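You operate a simulated robot arm through the tools that you are given. There is no shell and no other tool.

The job below is to be done with a simulated robot arm. You get a single attempt, and the scene is never put back.

JOB
Thread stand 2 the short way, over C and under G, and set the knob by the stand card.
Fine: open the flap first; wire across the felt, grip on the peg, flap shut before the knob is turned up.

Only the result counts: the job must be done as asked and must still hold three seconds after the hand-in. Knocking over, shifting, dropping, spilling or breaking anything else fails it.

ROBOT AND FRAMES
A 6-joint arm with a two-finger gripper, fixed in place. Base frame: the origin is at the foot of the arm, x ahead of it, y to its left, z up. Lengths are in mm, angles in degrees, forces in N, time in s.
Its first joint turns from -166.0 to 166.0 degrees. Payload 2.45 kg.
The tool frame sits at the grasp point between the pads (the TCP): z along the fingers, y along the line on which they close. The tips reach 20 mm beyond it. The gripper opens to 140 mm. The gripper's body begins 168 mm behind the TCP.
Orientation is that of the tool frame in the base frame, as [roll, pitch, yaw] about the fixed x, y, z axes, in that order (R = Rz(yaw) Ry(pitch) Rx(roll)). With the fingers straight down and closing along the base's y, the tool's x points along the base's -x, its y along +y and its z along -z.

CONTROLS
- The arm moves only by the tool apply_moves. Its argument "motion" is one flat list of numbers, 7 for each row, row after row: the gripper command, from -1 (fully open) to 1 (shut), values between in proportion, then the shift along the base's x, y, z in units of 250 mm (1.0 is 250 mm), then the turn, a rotation vector about the base's x, y, z in units of 120 degrees (1.0 is 120 degrees). In form: [gripper, tx, ty, tz, wx, wy, wz, gripper, tx, ty, tz, wx, wy, wz, ...]. A call has 1 to 20 rows; each row is the pose to reach, as a shift and turn from the pose commanded when the call began. A call with a number of a shift or a turn outside -1 to 1 is refused whole. Rows are played at 5 a second. More than 50 mm and 8.6 degrees between two rows, or a gripper value outside its range, and nothing of the call is played. A pose out of reach is approached as far as the arm can. The call stops where the force on the tool passes 90 N (or 10 N more than at its start, if that is more) or the arm is blocked; 0.2 s more then pass. The fingers move at their own pace (about 45 mm/s each) and stop on an object; they squeeze with about 45 N. The grip force told is the motor's: it shows also when the fingers shut on nothing. Time passes only in rows, and 0.2 s behind the last, so rows that repeat a pose let the fingers close. It gives the time, the measured TCP pose, the force on the tool (base axes), the opening and the grip force at its end, in the units of the frame above (readings bear some noise), with the torque about the TCP (base axes, N m) and any sound that the robot's microphone picked up.
- Cameras (640 x 400 px; columns grow to the right, rows downward): "scene" is fixed at [48.6, 499.8, 1469.8]; the picture's right is [-0.26, 0.97, 0.00], its down [-0.15, -0.04, -0.99] and it looks along [-0.95, -0.26, 0.15] (base axes); focal length 214 px, centre (320, 200). "wrist" rides on the gripper at [78, 11, -209] in the tool frame; the picture's right is [-0.14, 0.99, 0.00], its down [-0.92, -0.13, -0.37] and it looks along [-0.37, -0.05, 0.93] (tool axes); focal length 280 px, centre (320, 200). There is no depth. A picture from a camera that has moved, and an enlarged one, comes with that camera's place and axes in the base frame and with its lens.
- grab_frame(camera): a new picture of that camera. It takes no simulated time.
- close_up(camera, box): a new picture of the part [left, top, right, bottom] of that camera's present view, enlarged. It takes no simulated time.
- finish_job(): hands the job in; it is judged then, once.

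Nothing tells you positions but the pictures and the camera data. Unless the task says otherwise, let go and move clear before handing in.

The tools are called after "Emit:" by a JSON object that holds its "method" and its "body". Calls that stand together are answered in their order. apply_moves: Moves the arm, as the interface text tells. Its arguments: {"type":"object","properties":{"motion":{"type":"array","items":{"type":"number"}}},"required":["motion"]} The other tools are called the same way: grab_frame (camera) takes a picture; close_up (camera, box) takes an enlarged picture of a part of a camera's view; finish_job () hands the job in.

At the start:

```text
t: 0.0
tcp_pos: [534.0, -184.9, 1484.8]
ee_rot: [-180.0, 0.0, 180.0]
force: [0.8, -0.3, 0.3]
wrist_torque: [0.01, 0.01, 0.01]
opening: 140.0
grip_force: 0.1
```

scene: 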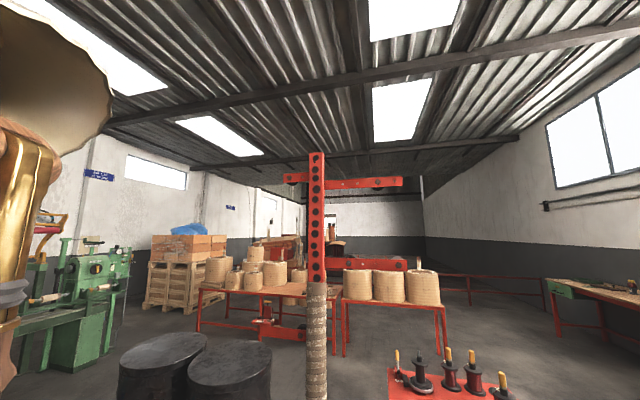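
wrist: 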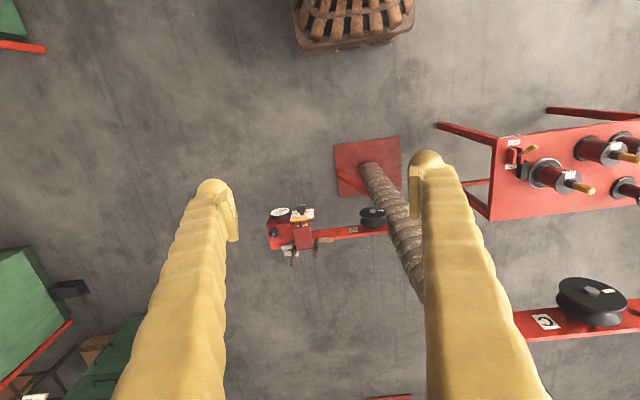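

I see a workshop with a tall rope-wrapped post carrying red arms, and a red table with spools; the scene camera looks back along -x, so I need a closer look at everything before moving. I'll take close-ups of both views first.

Emit:
{"method": "close_up", "body": {"camera": "scene", "box": [220, 130, 460, 280]}}

Emit:
{"method": "close_up", "body": {"camera": "scene", "box": [340, 320, 540, 400]}}

Emit:
{"method": "close_up", "body": {"camera": "wrist", "box": [240, 120, 440, 280]}}

Emit:
{"method": "close_up", "body": {"camera": "wrist", "box": [430, 90, 640, 240]}}

Emit:
{"method": "close_up", "body": {"camera": "wrist", "box": [430, 240, 640, 400]}}

```text
2.67 times, centred on (340, 205) of scene
camera zoom: at [48.6, 499.8, 1469.8], right [-0.26, 0.97, 0.0], down [-0.15, -0.04, -0.99], along [-0.95, -0.26, 0.15], focal length 572 px, centre (267, 187)
```

zoom: 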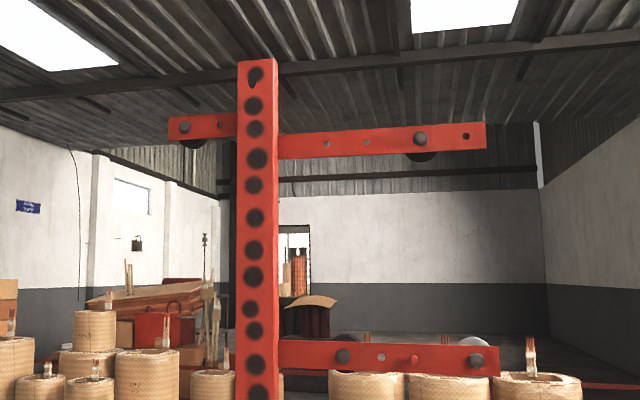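

```text
3.20 times, centred on (440, 360) of scene
camera zoom: at [48.6, 499.8, 1469.8], right [-0.26, 0.97, 0.0], down [-0.15, -0.04, -0.99], along [-0.95, -0.26, 0.15], focal length 686 px, centre (-64, -312)
```

zoom: 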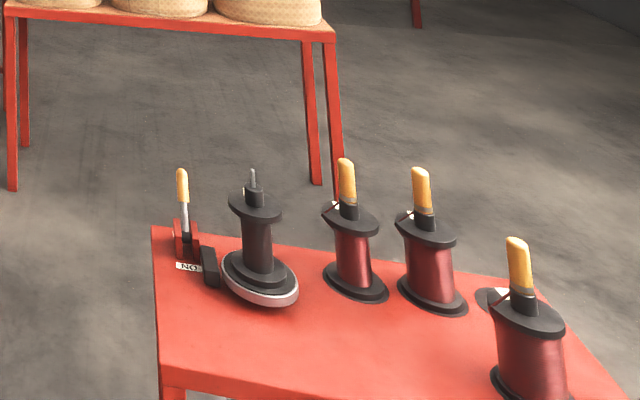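

```text
2.50 times, centred on (340, 200) of wrist
camera zoom: at [457.3, -173.8, 1694.4], right [0.14, 0.99, 0.0], down [0.92, -0.13, 0.37], along [0.37, -0.05, -0.93], focal length 701 px, centre (270, 200)
```

zoom: 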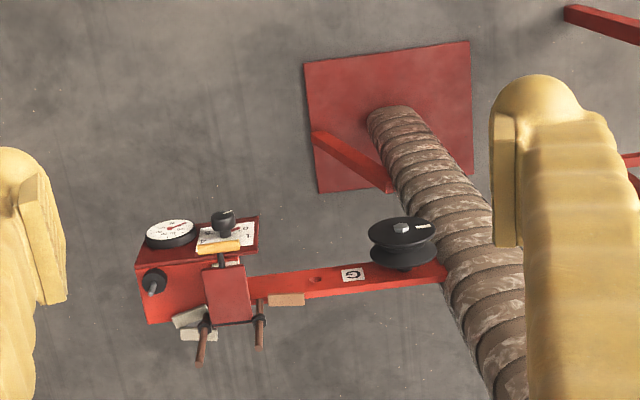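

```text
2.67 times, centred on (535, 165) of wrist
camera zoom: at [457.3, -173.8, 1694.4], right [0.14, 0.99, 0.0], down [0.92, -0.13, 0.37], along [0.37, -0.05, -0.93], focal length 748 px, centre (-253, 293)
```

zoom: 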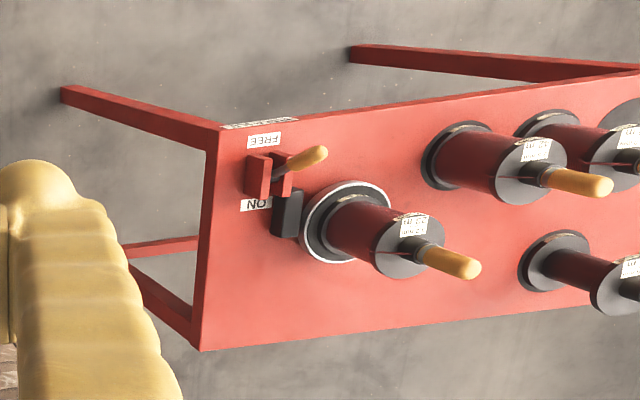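

```text
2.50 times, centred on (535, 320) of wrist
camera zoom: at [457.3, -173.8, 1694.4], right [0.14, 0.99, 0.0], down [0.92, -0.13, 0.37], along [0.37, -0.05, -0.93], focal length 701 px, centre (-218, -100)
```

zoom: 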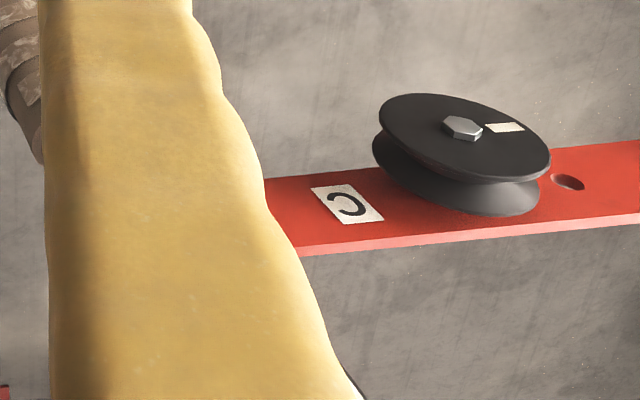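

The wrist view shows a stand ahead of the arm (arms with wheels C and G, a tension box with dial, knob and flap, a spool table with a FREE/ON lever), while the scene camera looks behind the arm at another stand. I'll zoom in on labels before moving.

Emit:
{"method": "close_up", "body": {"camera": "wrist", "box": [260, 190, 340, 270]}}

Emit:
{"method": "close_up", "body": {"camera": "wrist", "box": [490, 130, 600, 200]}}

Emit:
{"method": "close_up", "body": {"camera": "scene", "box": [380, 340, 460, 400]}}

Emit:
{"method": "close_up", "body": {"camera": "scene", "box": [70, 160, 130, 190]}}

Emit:
{"method": "close_up", "body": {"camera": "scene", "box": [0, 200, 150, 400]}}

Emit:
{"method": "close_up", "body": {"camera": "scene", "box": [230, 260, 350, 400]}}

Emit:
{"method": "close_up", "body": {"camera": "wrist", "box": [0, 230, 160, 400]}}

Emit:
{"method": "close_up", "body": {"camera": "wrist", "box": [540, 120, 640, 220]}}

```text
5.00 times, centred on (300, 230) of wrist
camera zoom: at [457.3, -173.8, 1694.4], right [0.14, 0.99, 0.0], down [0.92, -0.13, 0.37], along [0.37, -0.05, -0.93], focal length 1402 px, centre (420, 50)
```

zoom: 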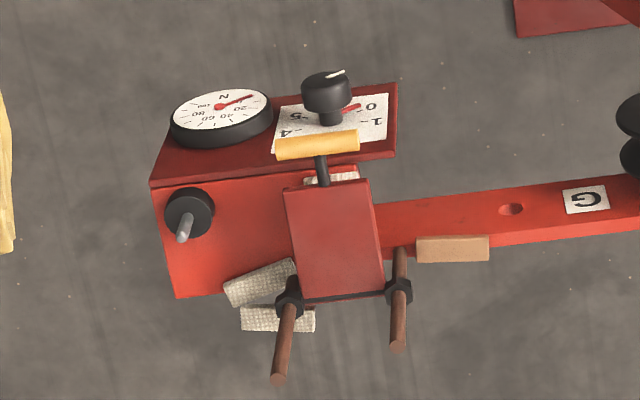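

```text
5.71 times, centred on (545, 165) of wrist
camera zoom: at [457.3, -173.8, 1694.4], right [0.14, 0.99, 0.0], down [0.92, -0.13, 0.37], along [0.37, -0.05, -0.93], focal length 1602 px, centre (-966, 400)
```

zoom: 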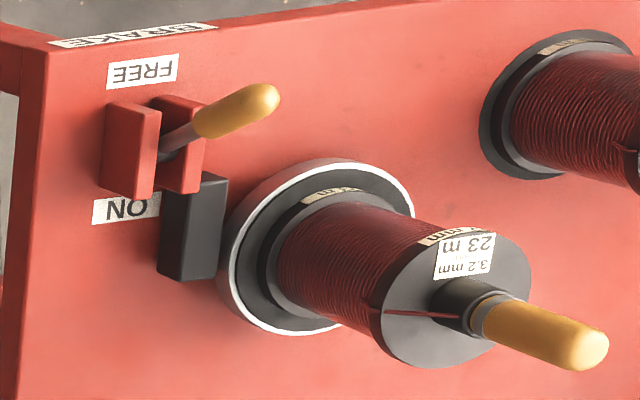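

```text
6.67 times, centred on (420, 370) of scene
camera zoom: at [48.6, 499.8, 1469.8], right [-0.26, 0.97, 0.0], down [-0.15, -0.04, -0.99], along [-0.95, -0.26, 0.15], focal length 1430 px, centre (-347, -933)
```

zoom: 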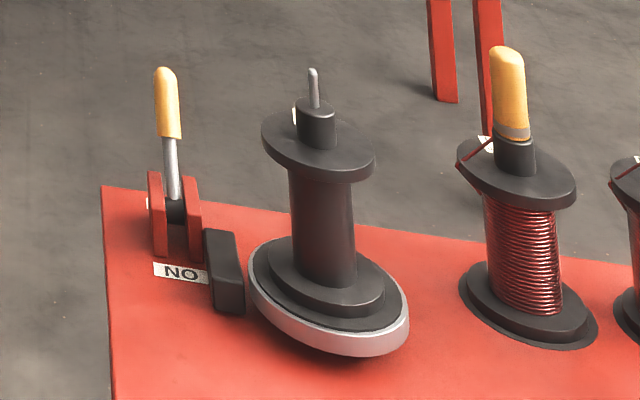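

```text
10.67 times, centred on (100, 175) of scene
camera zoom: at [48.6, 499.8, 1469.8], right [-0.26, 0.97, 0.0], down [-0.15, -0.04, -0.99], along [-0.95, -0.26, 0.15], focal length 2288 px, centre (2667, 467)
```

zoom: 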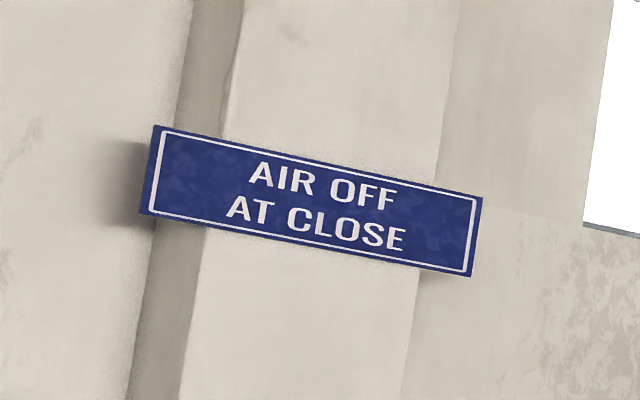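

```text
2.00 times, centred on (75, 300) of scene
camera zoom: at [48.6, 499.8, 1469.8], right [-0.26, 0.97, 0.0], down [-0.15, -0.04, -0.99], along [-0.95, -0.26, 0.15], focal length 429 px, centre (810, 0)
```

zoom: 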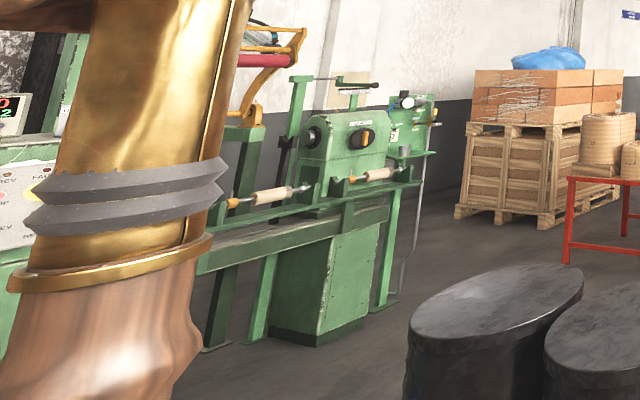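

```text
2.86 times, centred on (290, 330) of scene
camera zoom: at [48.6, 499.8, 1469.8], right [-0.26, 0.97, 0.0], down [-0.15, -0.04, -0.99], along [-0.95, -0.26, 0.15], focal length 613 px, centre (406, -171)
```

zoom: 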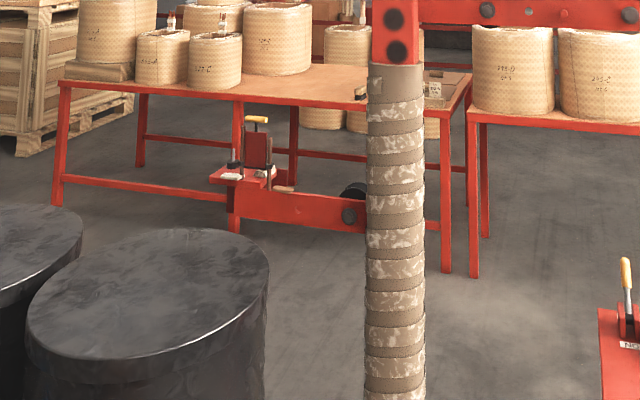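

```text
2.35 times, centred on (80, 315) of wrist
camera zoom: at [457.3, -173.8, 1694.4], right [0.14, 0.99, 0.0], down [0.92, -0.13, 0.37], along [0.37, -0.05, -0.93], focal length 660 px, centre (885, -71)
```

zoom: 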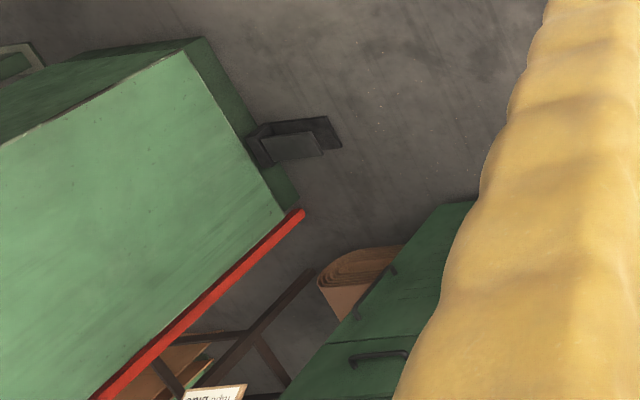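

```text
4.00 times, centred on (590, 170) of wrist
camera zoom: at [457.3, -173.8, 1694.4], right [0.14, 0.99, 0.0], down [0.92, -0.13, 0.37], along [0.37, -0.05, -0.93], focal length 1122 px, centre (-760, 320)
```

zoom: 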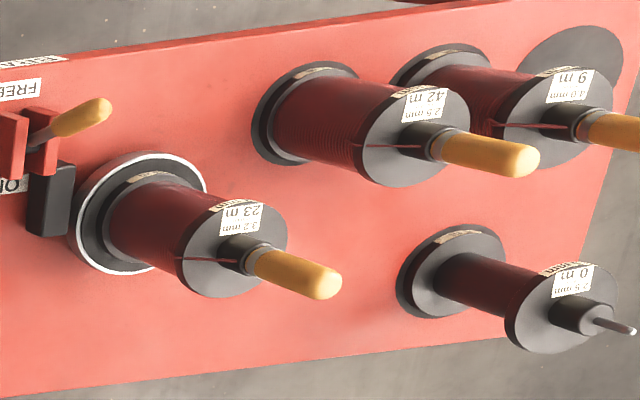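

The front stand carries a spool marked 3.2 mm / 23 m on the brake mount, while the stand behind has an empty spool, and I do not yet know which is stand 2 or what the card says. I'll tilt the gripper up in place to look forward.

Emit:
{"method": "apply_moves", "body": {"motion": [-1, 0, 0, 0, 0, -0.06, 0, -1, 0, 0, 0, 0, -0.12, 0, -1, 0, 0, 0, 0, -0.18, 0, -1, 0, 0, 0, 0, -0.24, 0, -1, 0, 0, 0, 0, -0.3, 0, -1, 0, 0, 0, 0, -0.36, 0]}}

Emit:
{"method": "grab_frame", "body": {"camera": "wrist"}}

Emit:
{"method": "grab_frame", "body": {"camera": "scene"}}

```text
t: 1.3
tcp_pos: [610.3, -223.2, 1386.3]
ee_rot: [174.6, 28.0, 177.5]
force: [1.2, 0.1, -1.3]
wrist_torque: [0.09, 0.15, 0.05]
opening: 139.7
grip_force: 0.0
stopped in row 6: the arm was blocked; the commanded pose is now the measured one
```

```text
taken
camera wrist: at [443.2, -224.4, 1535.3], right [0.12, 0.98, 0.15], down [0.64, -0.19, 0.74], along [0.76, 0.0, -0.65], focal length 280 px, centre (320, 200)
```

wrist: 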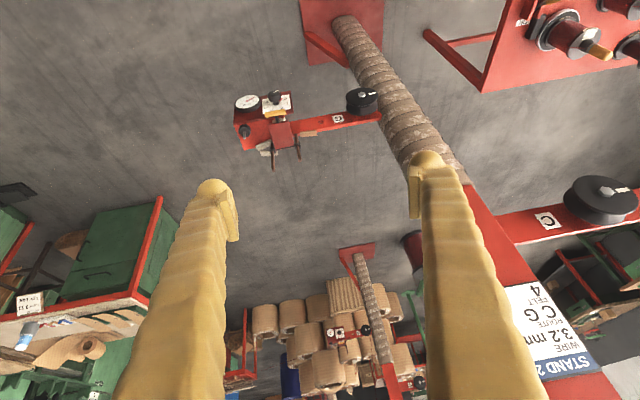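

```text
taken
```

scene: 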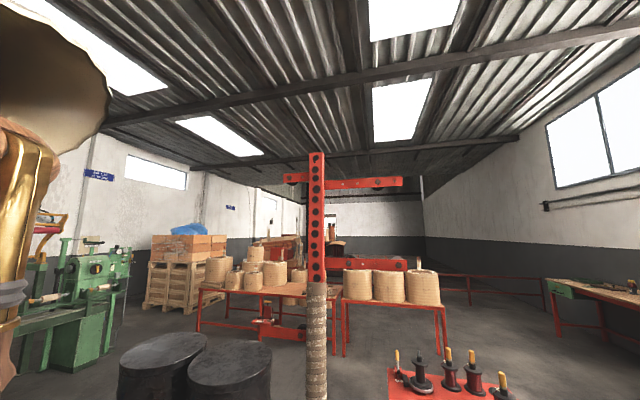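

The front stand's card reads STAND 2, wire 3.2 mm, route C G, felt 4, so this is the stand, and the right spool (3.2 mm, 23 m) already sits on its mount. I'll read the card and fittings closely.

Emit:
{"method": "close_up", "body": {"camera": "wrist", "box": [470, 160, 640, 400]}}

Emit:
{"method": "close_up", "body": {"camera": "wrist", "box": [220, 70, 400, 190]}}

Emit:
{"method": "close_up", "body": {"camera": "wrist", "box": [480, 280, 620, 400]}}

Emit:
{"method": "close_up", "body": {"camera": "wrist", "box": [225, 85, 315, 175]}}

Emit:
{"method": "close_up", "body": {"camera": "wrist", "box": [220, 230, 440, 400]}}

```text
1.67 times, centred on (555, 280) of wrist
camera zoom: at [443.2, -224.4, 1535.3], right [0.12, 0.98, 0.15], down [0.64, -0.19, 0.74], along [0.76, 0.0, -0.65], focal length 467 px, centre (-72, 67)
```

zoom: 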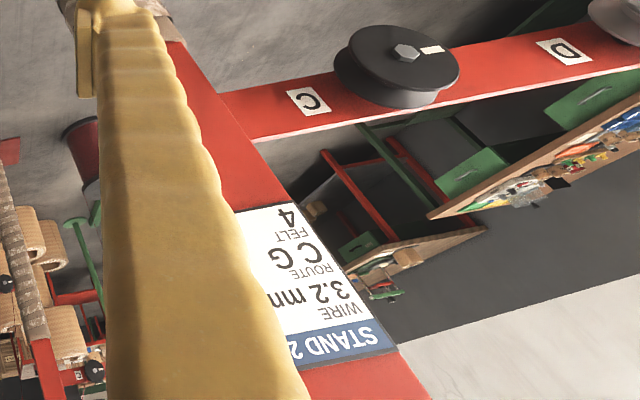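

```text
3.33 times, centred on (310, 130) of wrist
camera zoom: at [443.2, -224.4, 1535.3], right [0.12, 0.98, 0.15], down [0.64, -0.19, 0.74], along [0.76, 0.0, -0.65], focal length 935 px, centre (353, 433)
```

zoom: 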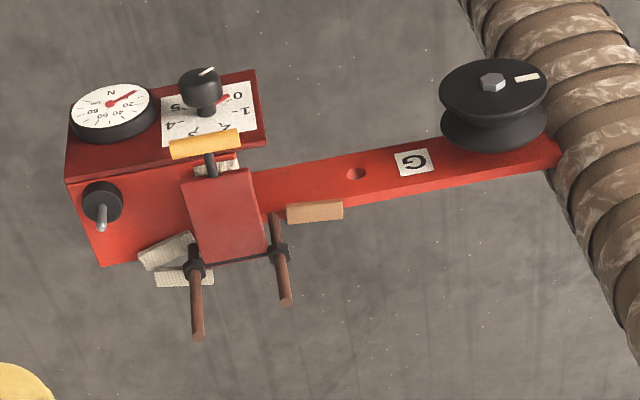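

```text
3.33 times, centred on (550, 340) of wrist
camera zoom: at [443.2, -224.4, 1535.3], right [0.12, 0.98, 0.15], down [0.64, -0.19, 0.74], along [0.76, 0.0, -0.65], focal length 935 px, centre (-447, -267)
```

zoom: 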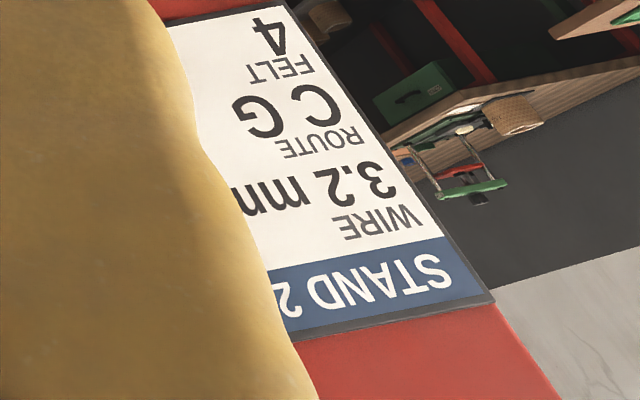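

```text
4.44 times, centred on (270, 130) of wrist
camera zoom: at [443.2, -224.4, 1535.3], right [0.12, 0.98, 0.15], down [0.64, -0.19, 0.74], along [0.76, 0.0, -0.65], focal length 1246 px, centre (542, 511)
```

zoom: 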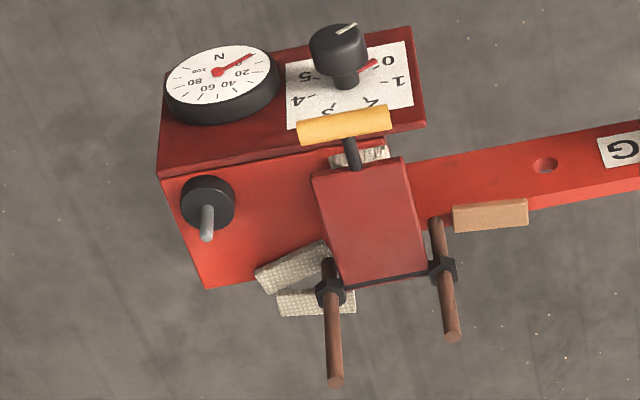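

```text
2.35 times, centred on (330, 315) of wrist
camera zoom: at [443.2, -224.4, 1535.3], right [0.12, 0.98, 0.15], down [0.64, -0.19, 0.74], along [0.76, 0.0, -0.65], focal length 660 px, centre (296, -71)
```

zoom: 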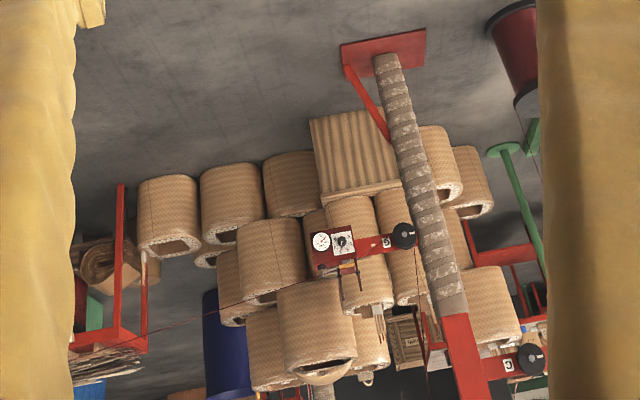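

The card says: wire 3.2 mm, route C–G, felt 4. Rough triangulation puts wheel C near (872, 277, 1276), wheel G near (880, -48, 800) and the felt knob near (858, -298, 740). Another stand further back seems to be already threaded, so I'll look at it as reference.

Emit:
{"method": "close_up", "body": {"camera": "wrist", "box": [310, 290, 400, 360]}}

Emit:
{"method": "close_up", "body": {"camera": "wrist", "box": [240, 300, 440, 400]}}

Emit:
{"method": "close_up", "body": {"camera": "scene", "box": [240, 290, 320, 350]}}

Emit:
{"method": "close_up", "body": {"camera": "scene", "box": [270, 140, 420, 240]}}

Emit:
{"method": "close_up", "body": {"camera": "wrist", "box": [480, 0, 640, 110]}}

```text
5.71 times, centred on (355, 325) of wrist
camera zoom: at [443.2, -224.4, 1535.3], right [0.12, 0.98, 0.15], down [0.64, -0.19, 0.74], along [0.76, 0.0, -0.65], focal length 1602 px, centre (120, -514)
```

zoom: 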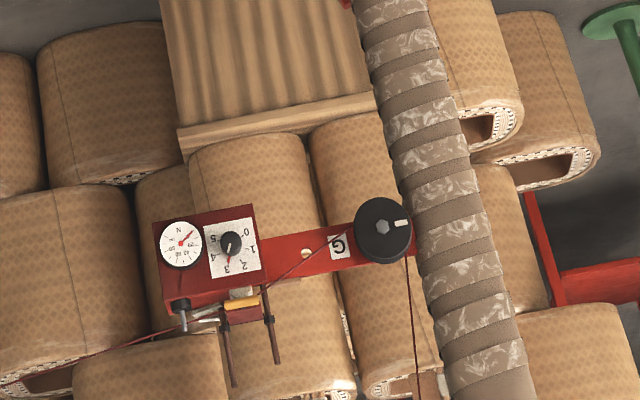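

```text
3.20 times, centred on (340, 350) of wrist
camera zoom: at [443.2, -224.4, 1535.3], right [0.12, 0.98, 0.15], down [0.64, -0.19, 0.74], along [0.76, 0.0, -0.65], focal length 897 px, centre (256, -280)
```

zoom: 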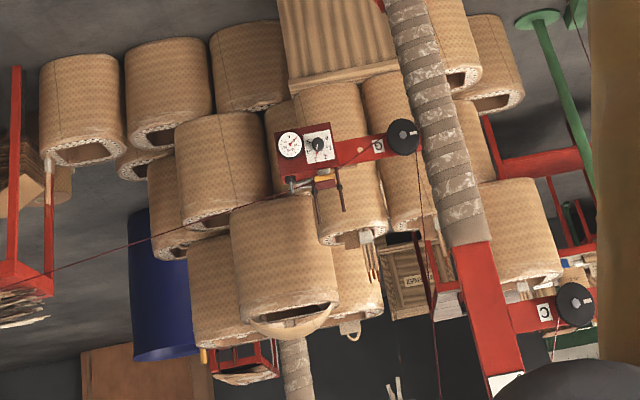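

```text
6.67 times, centred on (280, 320) of scene
camera zoom: at [48.6, 499.8, 1469.8], right [-0.26, 0.97, 0.0], down [-0.15, -0.04, -0.99], along [-0.95, -0.26, 0.15], focal length 1430 px, centre (587, -600)
```

zoom: 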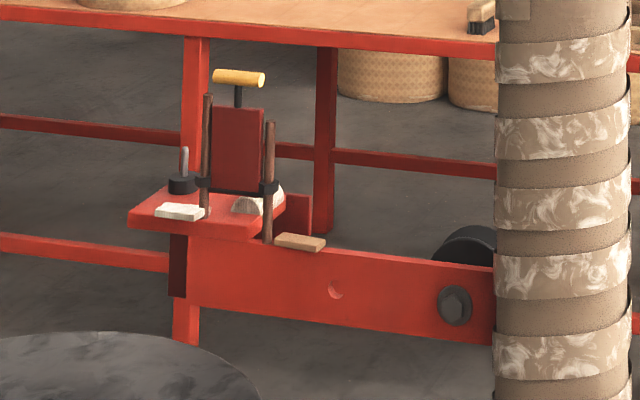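

```text
4.00 times, centred on (345, 190) of scene
camera zoom: at [48.6, 499.8, 1469.8], right [-0.26, 0.97, 0.0], down [-0.15, -0.04, -0.99], along [-0.95, -0.26, 0.15], focal length 858 px, centre (220, 240)
```

zoom: 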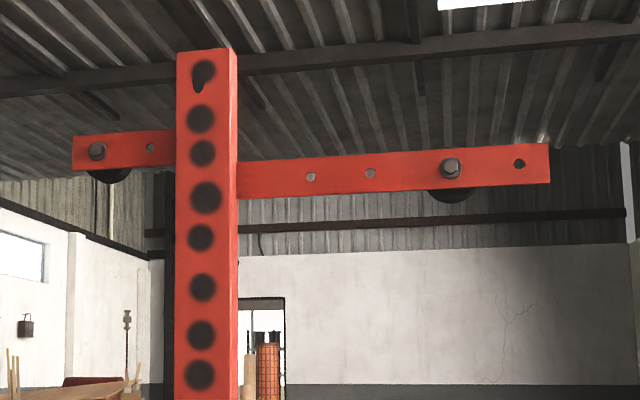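

```text
3.64 times, centred on (560, 55) of wrist
camera zoom: at [443.2, -224.4, 1535.3], right [0.12, 0.98, 0.15], down [0.64, -0.19, 0.74], along [0.76, 0.0, -0.65], focal length 1020 px, centre (-553, 727)
```

zoom: 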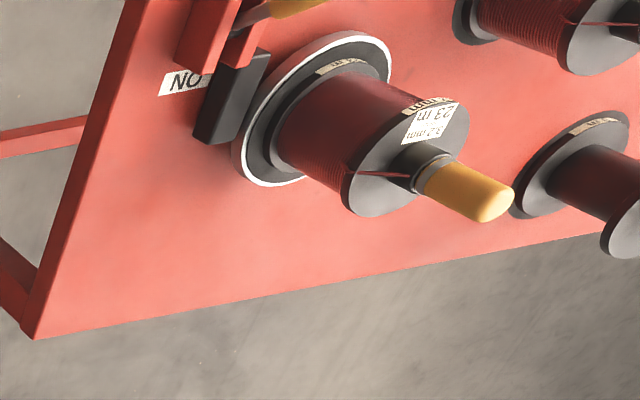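

The card is clear; the flap lies shut over the felt shelf, the peg stands upright at the shelf's left (-y) end, and the knob and dial are on the panel below facing the arm. I'll bring the tool back to straight down and lower it for a closer view of the tension box.

Emit:
{"method": "apply_moves", "body": {"motion": [-1, -0.025, -0.0134, -0.1, -0.0049, 0.0292, 0.0012, -1, -0.05, -0.0268, -0.2, -0.0098, 0.0585, 0.0024, -1, -0.075, -0.04, -0.3, -0.0146, 0.0878, 0.0035, -1, -0.1, -0.0535, -0.4, -0.0195, 0.117, 0.0047, -1, -0.125, -0.067, -0.5, -0.0244, 0.1462, 0.0059, -1, -0.15, -0.08, -0.6, -0.0293, 0.1755, 0.007, -1, -0.175, -0.094, -0.7, -0.034, 0.2047, 0.0082, -1, -0.2, -0.107, -0.8, -0.039, 0.234, 0.0094, -1, -0.2, -0.107, -0.9, -0.039, 0.234, 0.0094, -1, -0.2, -0.107, -1.0, -0.039, 0.234, 0.0094]}}

Emit:
{"method": "grab_frame", "body": {"camera": "wrist"}}

Emit:
{"method": "grab_frame", "body": {"camera": "scene"}}

```text
t: 3.5
tcp_pos: [558.4, -246.6, 1137.0]
ee_rot: [180.0, 0.0, 179.9]
force: [0.3, -1.0, -1.1]
wrist_torque: [0.01, 0.0, 0.02]
opening: 140.1
grip_force: 0.1
```

```text
taken
camera wrist: at [481.0, -236.7, 1346.6], right [0.14, 0.99, 0.0], down [0.92, -0.13, 0.37], along [0.36, -0.05, -0.93], focal length 280 px, centre (320, 200)
```

wrist: 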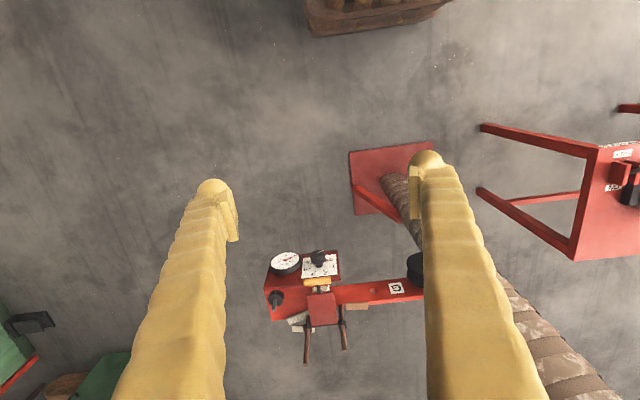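

```text
taken
```

scene: 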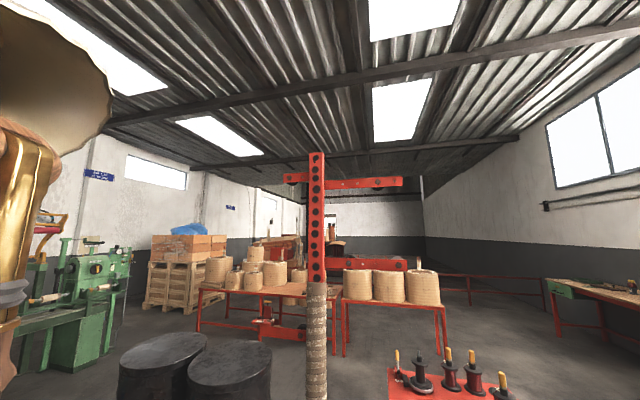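

The tool is straight down again and the tension box is between the fingers in view. I'll enlarge it for detail.

Emit:
{"method": "close_up", "body": {"camera": "wrist", "box": [255, 240, 365, 370]}}

Emit:
{"method": "close_up", "body": {"camera": "wrist", "box": [250, 240, 430, 370]}}

Emit:
{"method": "close_up", "body": {"camera": "wrist", "box": [560, 130, 640, 230]}}

```text
3.08 times, centred on (310, 305) of wrist
camera zoom: at [481.0, -236.7, 1346.6], right [0.14, 0.99, 0.0], down [0.92, -0.13, 0.37], along [0.36, -0.05, -0.93], focal length 863 px, centre (351, -123)
```

zoom: 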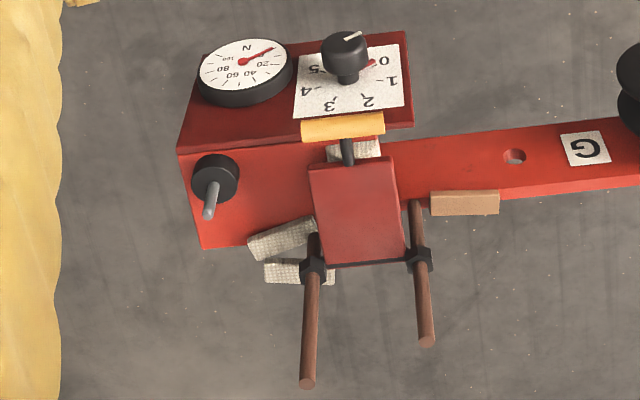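

```text
3.08 times, centred on (340, 305) of wrist
camera zoom: at [481.0, -236.7, 1346.6], right [0.14, 0.99, 0.0], down [0.92, -0.13, 0.37], along [0.36, -0.05, -0.93], focal length 863 px, centre (258, -123)
```

zoom: 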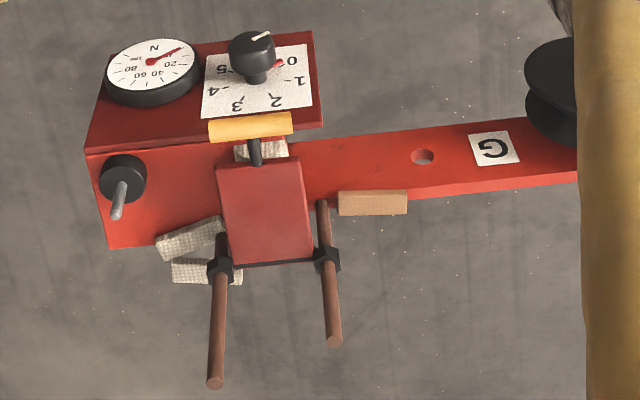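

```text
4.00 times, centred on (600, 180) of wrist
camera zoom: at [481.0, -236.7, 1346.6], right [0.14, 0.99, 0.0], down [0.92, -0.13, 0.37], along [0.36, -0.05, -0.93], focal length 1122 px, centre (-800, 280)
```

zoom: 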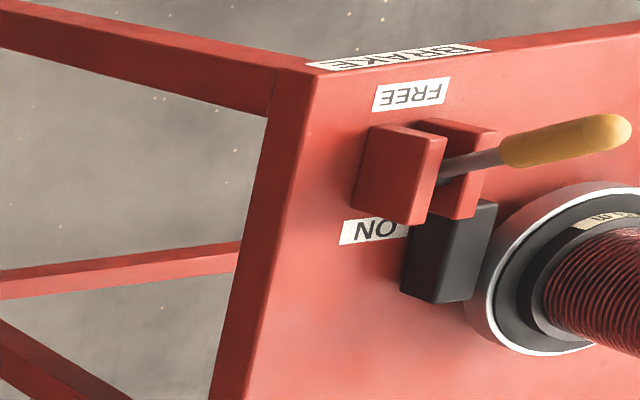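

Triangulating from the two heights puts the hinge rods' tops near (934, -327, 987) and (933, -254, 968), and the peg tip near (875, -386, 907), good to about 10 mm. I'll get closer views from two sideways positions to sharpen this.

Emit:
{"method": "apply_moves", "body": {"motion": [-1, 0.055, -0.122, -0.058, 0, 0, 0, -1, 0.11, -0.244, -0.116, 0, 0, 0, -1, 0.164, -0.366, -0.174, 0, 0, 0, -1, 0.219, -0.488, -0.232, 0, 0, 0, -1, 0.273, -0.61, -0.29, 0, 0, 0, -1, 0.328, -0.732, -0.348, 0, 0, 0, -1, 0.328, -0.732, -0.348, 0, 0, 0]}}

Emit:
{"method": "grab_frame", "body": {"camera": "wrist"}}

Emit:
{"method": "close_up", "body": {"camera": "wrist", "box": [270, 220, 430, 400]}}

```text
t: 5.1
tcp_pos: [640.5, -431.9, 1050.4]
ee_rot: [-180.0, 0.0, -180.0]
force: [-0.2, 0.0, -0.2]
wrist_torque: [-0.01, -0.01, -0.02]
opening: 139.9
grip_force: 0.0
```

```text
taken
camera wrist: at [564.0, -421.2, 1258.2], right [0.14, 0.99, 0.0], down [0.92, -0.13, 0.37], along [0.36, -0.05, -0.93], focal length 280 px, centre (320, 200)
```

wrist: 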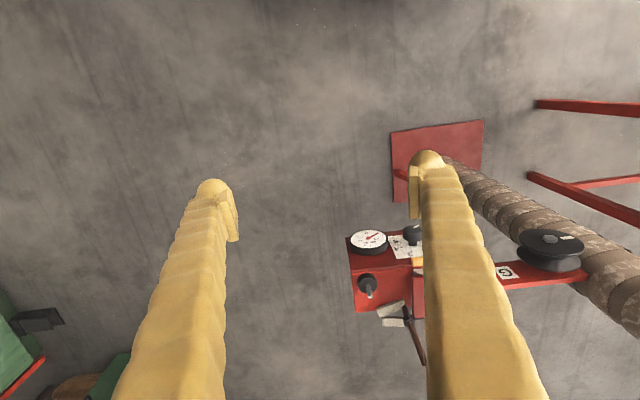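

```text
2.22 times, centred on (350, 310) of wrist
camera zoom: at [564.0, -421.2, 1258.2], right [0.14, 0.99, 0.0], down [0.92, -0.13, 0.37], along [0.36, -0.05, -0.93], focal length 623 px, centre (253, -44)
```

zoom: 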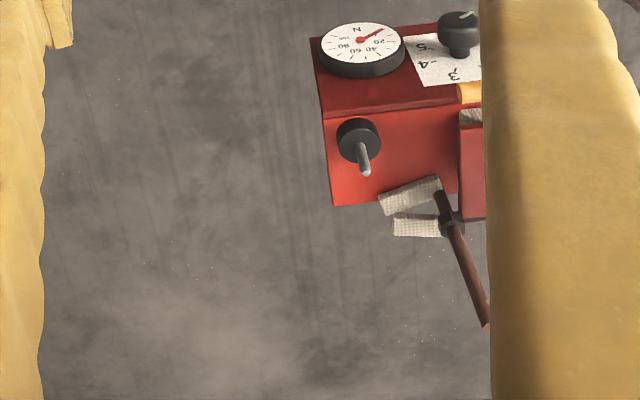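

The right finger hides the flap from here. I'll centre on the box at y = -330 and tilt 45° forward to view the shelf from the front.

Emit:
{"method": "apply_moves", "body": {"motion": [-1, -0.013, 0.068, 0, 0, -0.0625, 0, -1, -0.027, 0.136, 0, 0, -0.125, 0, -1, -0.04, 0.204, 0, 0, -0.1875, 0, -1, -0.053, 0.272, 0, 0, -0.25, 0, -1, -0.067, 0.34, 0, 0, -0.3125, 0, -1, -0.08, 0.408, 0, 0, -0.375, 0, -1, -0.08, 0.408, 0, 0, -0.375, 0]}}

Emit:
{"method": "grab_frame", "body": {"camera": "wrist"}}

Emit:
{"method": "close_up", "body": {"camera": "wrist", "box": [240, 60, 420, 220]}}

```text
t: 6.7
tcp_pos: [621.0, -330.8, 1050.9]
ee_rot: [-179.9, 44.9, -179.9]
force: [1.0, 0.3, 1.0]
wrist_torque: [0.01, -0.02, 0.03]
opening: 140.0
grip_force: 0.0
```

```text
taken
camera wrist: at [419.0, -319.1, 1143.6], right [0.1, 0.99, 0.1], down [0.39, -0.13, 0.91], along [0.92, -0.05, -0.4], focal length 280 px, centre (320, 200)
```

wrist: 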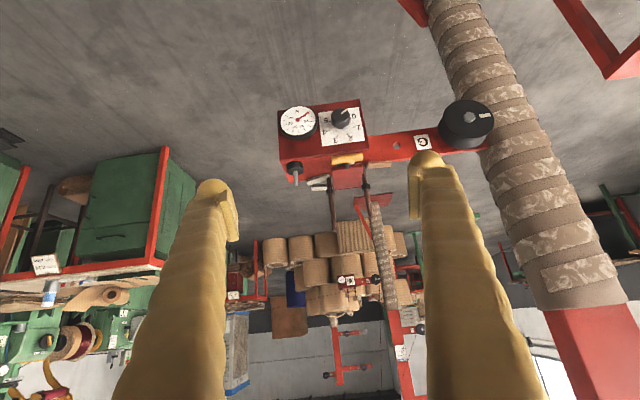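

```text
2.50 times, centred on (330, 140) of wrist
camera zoom: at [419.0, -319.1, 1143.6], right [0.1, 0.99, 0.1], down [0.39, -0.13, 0.91], along [0.92, -0.05, -0.4], focal length 701 px, centre (295, 350)
```

zoom: 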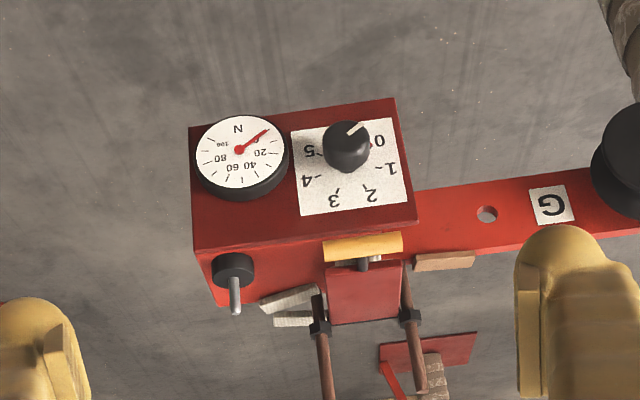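

From here the shelf top works out at z≈861 spanning y -411…-246 and x 860…946, the flap handle bar centre at (823, -290, 899), hinge at (934, ·, 904), and the peg tip at (871, -384, 910). I'll zoom harder on the felt, flap and peg.

Emit:
{"method": "close_up", "body": {"camera": "wrist", "box": [290, 140, 380, 220]}}

Emit:
{"method": "close_up", "body": {"camera": "wrist", "box": [275, 95, 375, 185]}}

Emit:
{"method": "close_up", "body": {"camera": "wrist", "box": [320, 250, 420, 400]}}

Emit:
{"method": "close_up", "body": {"camera": "wrist", "box": [360, 80, 500, 180]}}

```text
5.00 times, centred on (335, 180) of wrist
camera zoom: at [419.0, -319.1, 1143.6], right [0.1, 0.99, 0.1], down [0.39, -0.13, 0.91], along [0.92, -0.05, -0.4], focal length 1402 px, centre (245, 300)
```

zoom: 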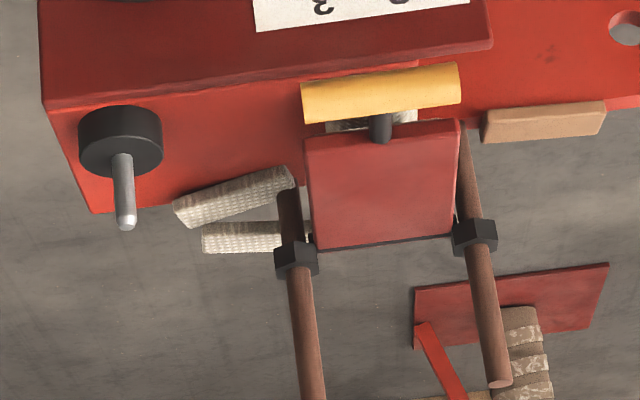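

```text
4.44 times, centred on (325, 140) of wrist
camera zoom: at [419.0, -319.1, 1143.6], right [0.1, 0.99, 0.1], down [0.39, -0.13, 0.91], along [0.92, -0.05, -0.4], focal length 1246 px, centre (298, 467)
```

zoom: 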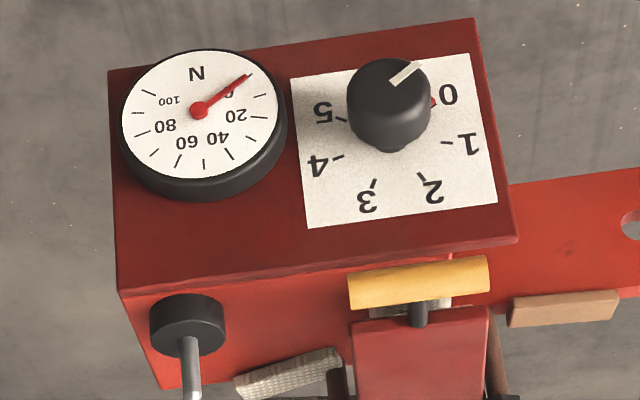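

```text
2.67 times, centred on (370, 325) of wrist
camera zoom: at [419.0, -319.1, 1143.6], right [0.1, 0.99, 0.1], down [0.39, -0.13, 0.91], along [0.92, -0.05, -0.4], focal length 748 px, centre (187, -133)
```

zoom: 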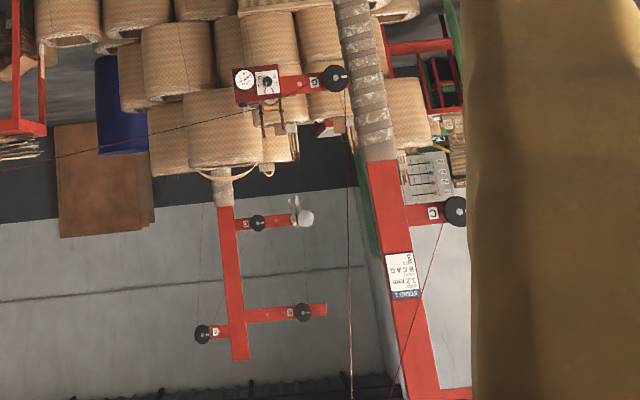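

```text
4.00 times, centred on (430, 130) of wrist
camera zoom: at [419.0, -319.1, 1143.6], right [0.1, 0.99, 0.1], down [0.39, -0.13, 0.91], along [0.92, -0.05, -0.4], focal length 1122 px, centre (-120, 480)
```

zoom: 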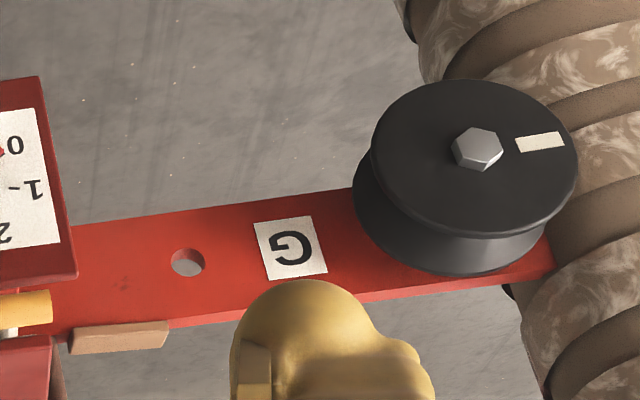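

Stand 1 in the background is threaded B C A G (the long way), so ours is just C then G. I'd like a side view of the felt gap under the flap and of the shelf, so I'll swing round to the -y side.

Emit:
{"method": "apply_moves", "body": {"motion": [-1, 0.017, -0.131, -0.029, 0, 0, 0.0595, -1, 0.033, -0.262, -0.058, 0, 0, 0.119, -1, 0.05, -0.393, -0.087, 0, 0, 0.1786, -1, 0.066, -0.523, -0.117, 0, 0, 0.238, -1, 0.083, -0.654, -0.146, 0, 0, 0.2976, -1, 0.1, -0.785, -0.175, 0, 0, 0.357, -1, 0.116, -0.916, -0.204, 0, 0, 0.4167, -1, 0.116, -0.916, -0.204, 0, 0, 0.4167]}}

Emit:
{"method": "grab_frame", "body": {"camera": "wrist"}}

```text
t: 8.5
tcp_pos: [650.5, -559.6, 999.9]
ee_rot: [180.0, 44.9, -129.8]
force: [-0.6, 0.4, -0.1]
wrist_torque: [-0.01, 0.0, 0.01]
opening: 140.0
grip_force: 0.0
```

```text
taken
camera wrist: at [512.6, -707.5, 1092.6], right [-0.7, 0.71, 0.1], down [0.35, 0.22, 0.91], along [0.63, 0.67, -0.4], focal length 280 px, centre (320, 200)
```

wrist: 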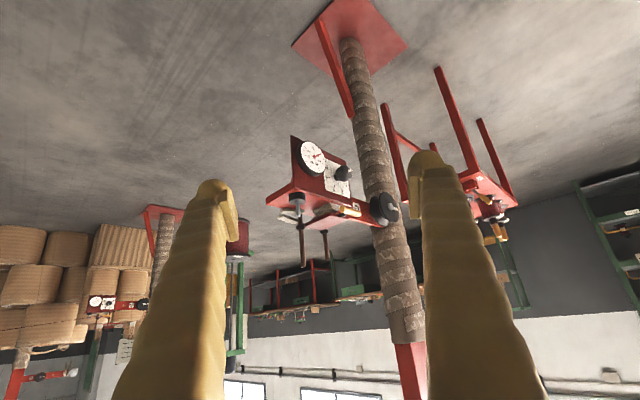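

Emit:
{"method": "close_up", "body": {"camera": "wrist", "box": [255, 170, 375, 275]}}

Emit:
{"method": "close_up", "body": {"camera": "wrist", "box": [265, 185, 335, 245]}}

Emit:
{"method": "close_up", "body": {"camera": "wrist", "box": [310, 185, 410, 240]}}

```text
3.81 times, centred on (315, 222) of wrist
camera zoom: at [512.6, -707.5, 1092.6], right [-0.7, 0.71, 0.1], down [0.35, 0.22, 0.91], along [0.63, 0.67, -0.4], focal length 1068 px, centre (339, 114)
```

zoom: 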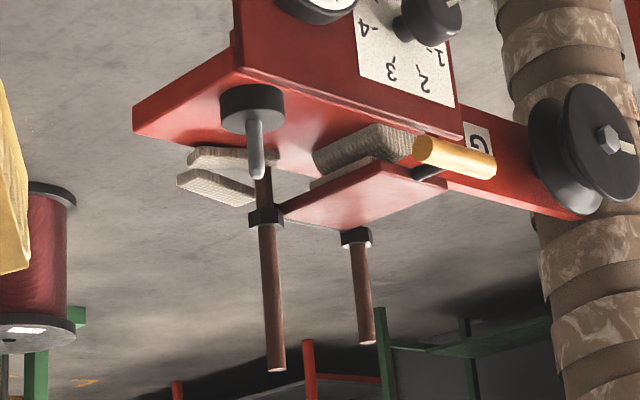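

```text
6.67 times, centred on (300, 215) of wrist
camera zoom: at [512.6, -707.5, 1092.6], right [-0.7, 0.71, 0.1], down [0.35, 0.22, 0.91], along [0.63, 0.67, -0.4], focal length 1869 px, centre (453, 100)
```

zoom: 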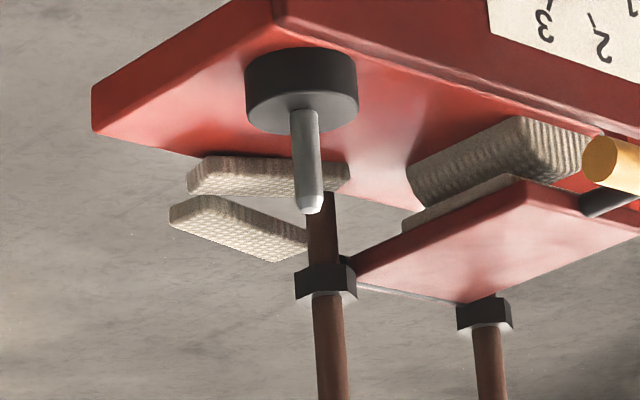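

```text
6.40 times, centred on (360, 212) of wrist
camera zoom: at [512.6, -707.5, 1092.6], right [-0.7, 0.71, 0.1], down [0.35, 0.22, 0.91], along [0.63, 0.67, -0.4], focal length 1794 px, centre (64, 120)
```

zoom: 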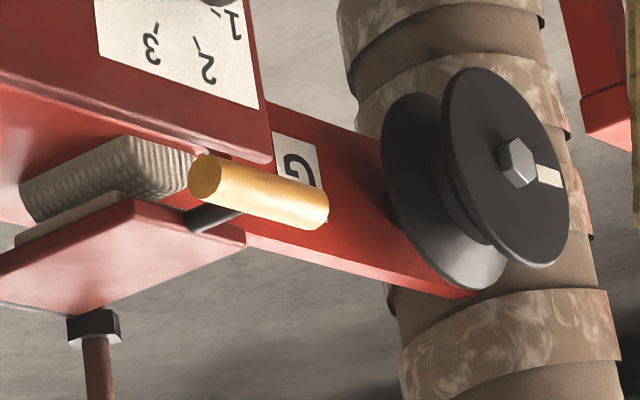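

The side view shows a thick felt block on the shelf with the flap resting on it, two loose-looking thin pads at the rear-left that I must not touch, and wheel G with a groove around x≈888, bolt at (866, -51, 820). Next I'll swing toward the spool table to locate the grip, brake and wheel C.

Emit:
{"method": "apply_moves", "body": {"motion": [-1, -0.029, 0.143, 0.057, 0, 0, -0.0595, -1, -0.057, 0.286, 0.114, 0, 0, -0.119, -1, -0.086, 0.429, 0.171, 0, 0, -0.1786, -1, -0.114, 0.571, 0.229, 0, 0, -0.238, -1, -0.143, 0.714, 0.286, 0, 0, -0.2976, -1, -0.171, 0.857, 0.343, 0, 0, -0.357, -1, -0.2, 1.0, 0.4, 0, 0, -0.4167]}}

Emit:
{"method": "apply_moves", "body": {"motion": [-1, 0, 0.15, 0.04, 0, 0, 0.06, -1, 0, 0.3, 0.08, 0, 0, 0.12, -1, 0, 0.45, 0.12, 0, 0, 0.18, -1, 0, 0.6, 0.16, 0, 0, 0.24, -1, 0, 0.75, 0.2, 0, 0, 0.3, -1, 0, 0.9, 0.2, 0, 0, 0.34, -1, 0, 1.0, 0.2, 0, 0, 0.34]}}

Emit:
{"method": "grab_frame", "body": {"camera": "wrist"}}

```text
t: 10.1
tcp_pos: [601.0, -306.8, 1097.8]
ee_rot: [-180.0, 44.8, 179.9]
force: [0.1, 0.0, -0.5]
wrist_torque: [0.04, -0.03, 0.02]
opening: 140.0
grip_force: 0.0
```

```text
t: 11.7
tcp_pos: [599.8, -58.2, 1148.7]
ee_rot: [180.0, 44.9, -139.2]
force: [0.1, 0.2, -0.4]
wrist_torque: [0.0, -0.01, 0.01]
opening: 140.0
grip_force: 0.0
```

```text
taken
camera wrist: at [440.4, -183.4, 1242.1], right [-0.57, 0.81, 0.1], down [0.38, 0.16, 0.91], along [0.73, 0.56, -0.4], focal length 280 px, centre (320, 200)
```

wrist: 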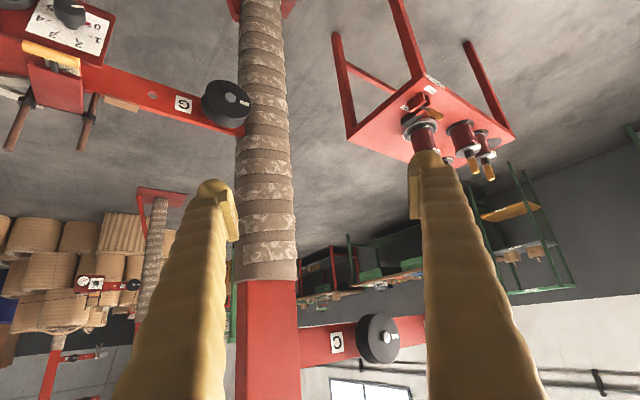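

Emit:
{"method": "close_up", "body": {"camera": "wrist", "box": [340, 60, 520, 190]}}

Emit:
{"method": "close_up", "body": {"camera": "wrist", "box": [390, 70, 480, 170]}}

Emit:
{"method": "close_up", "body": {"camera": "wrist", "box": [290, 290, 440, 400]}}

Emit:
{"method": "close_up", "body": {"camera": "wrist", "box": [140, 60, 300, 160]}}

```text
3.08 times, centred on (430, 125) of wrist
camera zoom: at [440.4, -183.4, 1242.1], right [-0.57, 0.81, 0.1], down [0.38, 0.16, 0.91], along [0.73, 0.56, -0.4], focal length 863 px, centre (-18, 431)
```

zoom: 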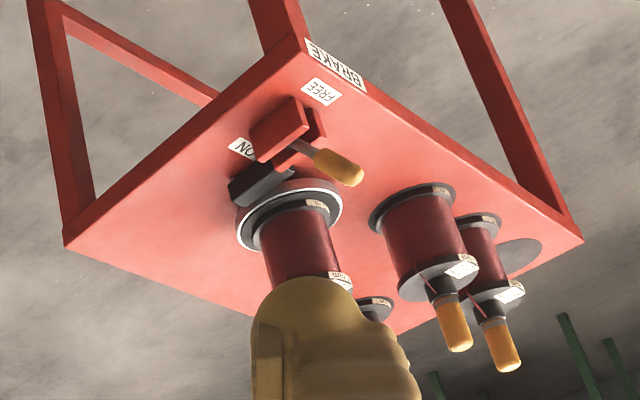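

```text
4.00 times, centred on (435, 120) of wrist
camera zoom: at [440.4, -183.4, 1242.1], right [-0.57, 0.81, 0.1], down [0.38, 0.16, 0.91], along [0.73, 0.56, -0.4], focal length 1122 px, centre (-140, 520)
```

zoom: 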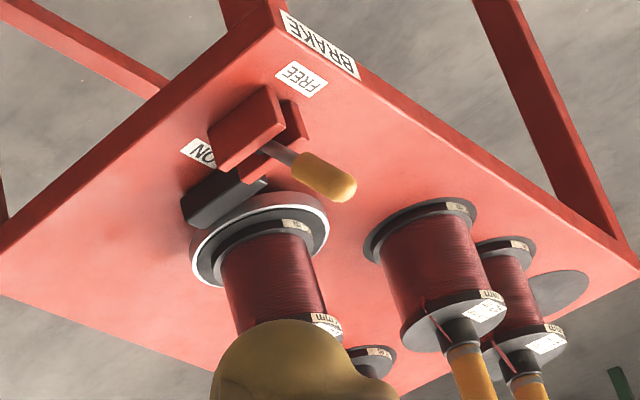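

```text
3.64 times, centred on (365, 345) of wrist
camera zoom: at [440.4, -183.4, 1242.1], right [-0.57, 0.81, 0.1], down [0.38, 0.16, 0.91], along [0.73, 0.56, -0.4], focal length 1020 px, centre (156, -327)
```

zoom: 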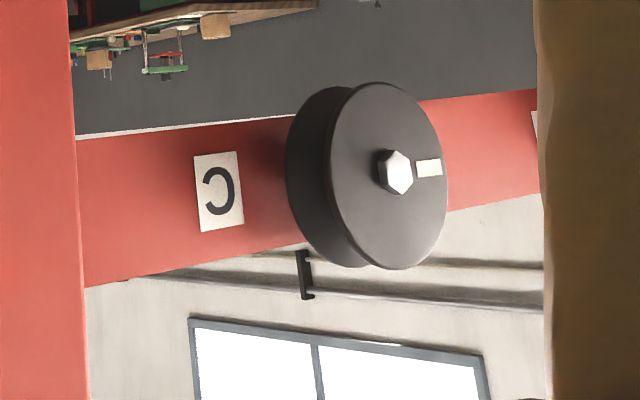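

```text
4.00 times, centred on (220, 110) of wrist
camera zoom: at [440.4, -183.4, 1242.1], right [-0.57, 0.81, 0.1], down [0.38, 0.16, 0.91], along [0.73, 0.56, -0.4], focal length 1122 px, centre (720, 560)
```

zoom: 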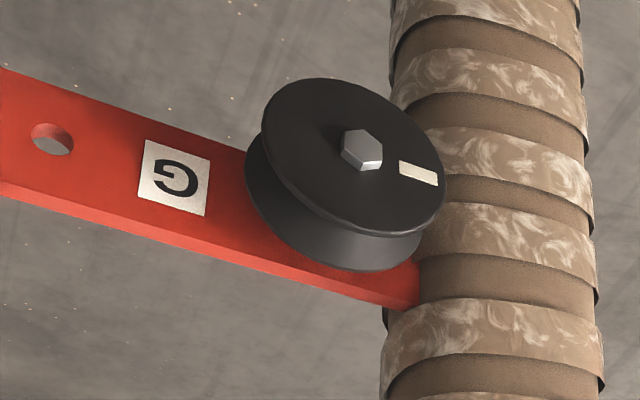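

Lever leans to FREE, and wheel C's bolt comes out at about (866, 270, 1280). A finger hides the mounted spool's grip, so I'll shift in +y and turn a little for a clear view.

Emit:
{"method": "apply_moves", "body": {"motion": [-1, 0, 0.16, 0, 0, 0, 0.03, -1, 0, 0.32, 0, 0, 0, 0.06, -1, 0, 0.48, 0, 0, 0, 0.09, -1, 0, 0.64, 0, 0, 0, 0.12, -1, 0, 0.8, 0, 0, 0, 0.15, -1, 0, 0.8, 0, 0, 0, 0.15]}}

Emit:
{"method": "grab_frame", "body": {"camera": "wrist"}}

Emit:
{"method": "close_up", "body": {"camera": "wrist", "box": [300, 40, 480, 180]}}

```text
t: 13.1
tcp_pos: [599.3, 140.3, 1150.5]
ee_rot: [-179.9, 45.0, -121.2]
force: [0.6, -0.9, 1.2]
wrist_torque: [0.02, -0.02, -0.01]
opening: 140.0
grip_force: 0.0
```

```text
taken
camera wrist: at [485.7, -28.0, 1242.4], right [-0.8, 0.6, 0.1], down [0.31, 0.27, 0.91], along [0.52, 0.76, -0.4], focal length 280 px, centre (320, 200)
```

wrist: 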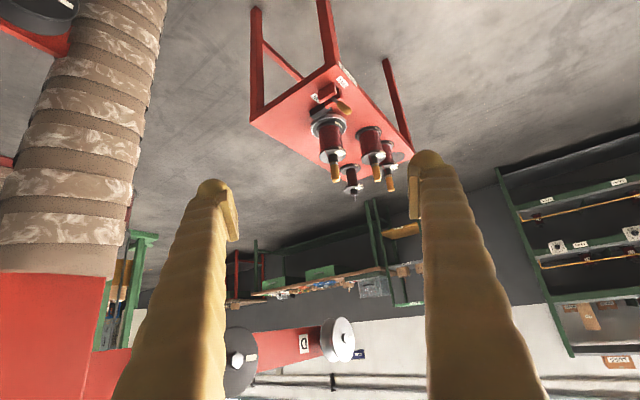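

```text
2.86 times, centred on (390, 110) of wrist
camera zoom: at [485.7, -28.0, 1242.4], right [-0.8, 0.6, 0.1], down [0.31, 0.27, 0.91], along [0.52, 0.76, -0.4], focal length 801 px, centre (120, 457)
```

zoom: 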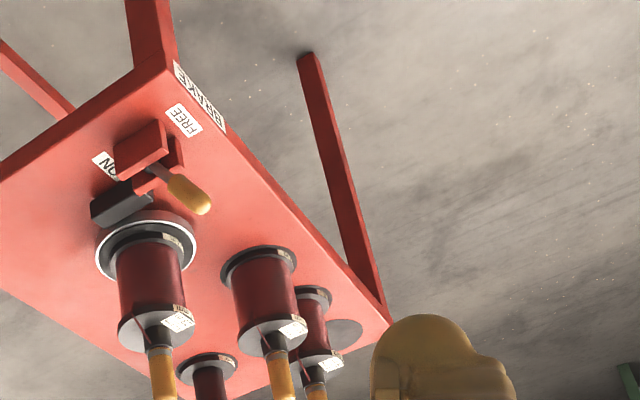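

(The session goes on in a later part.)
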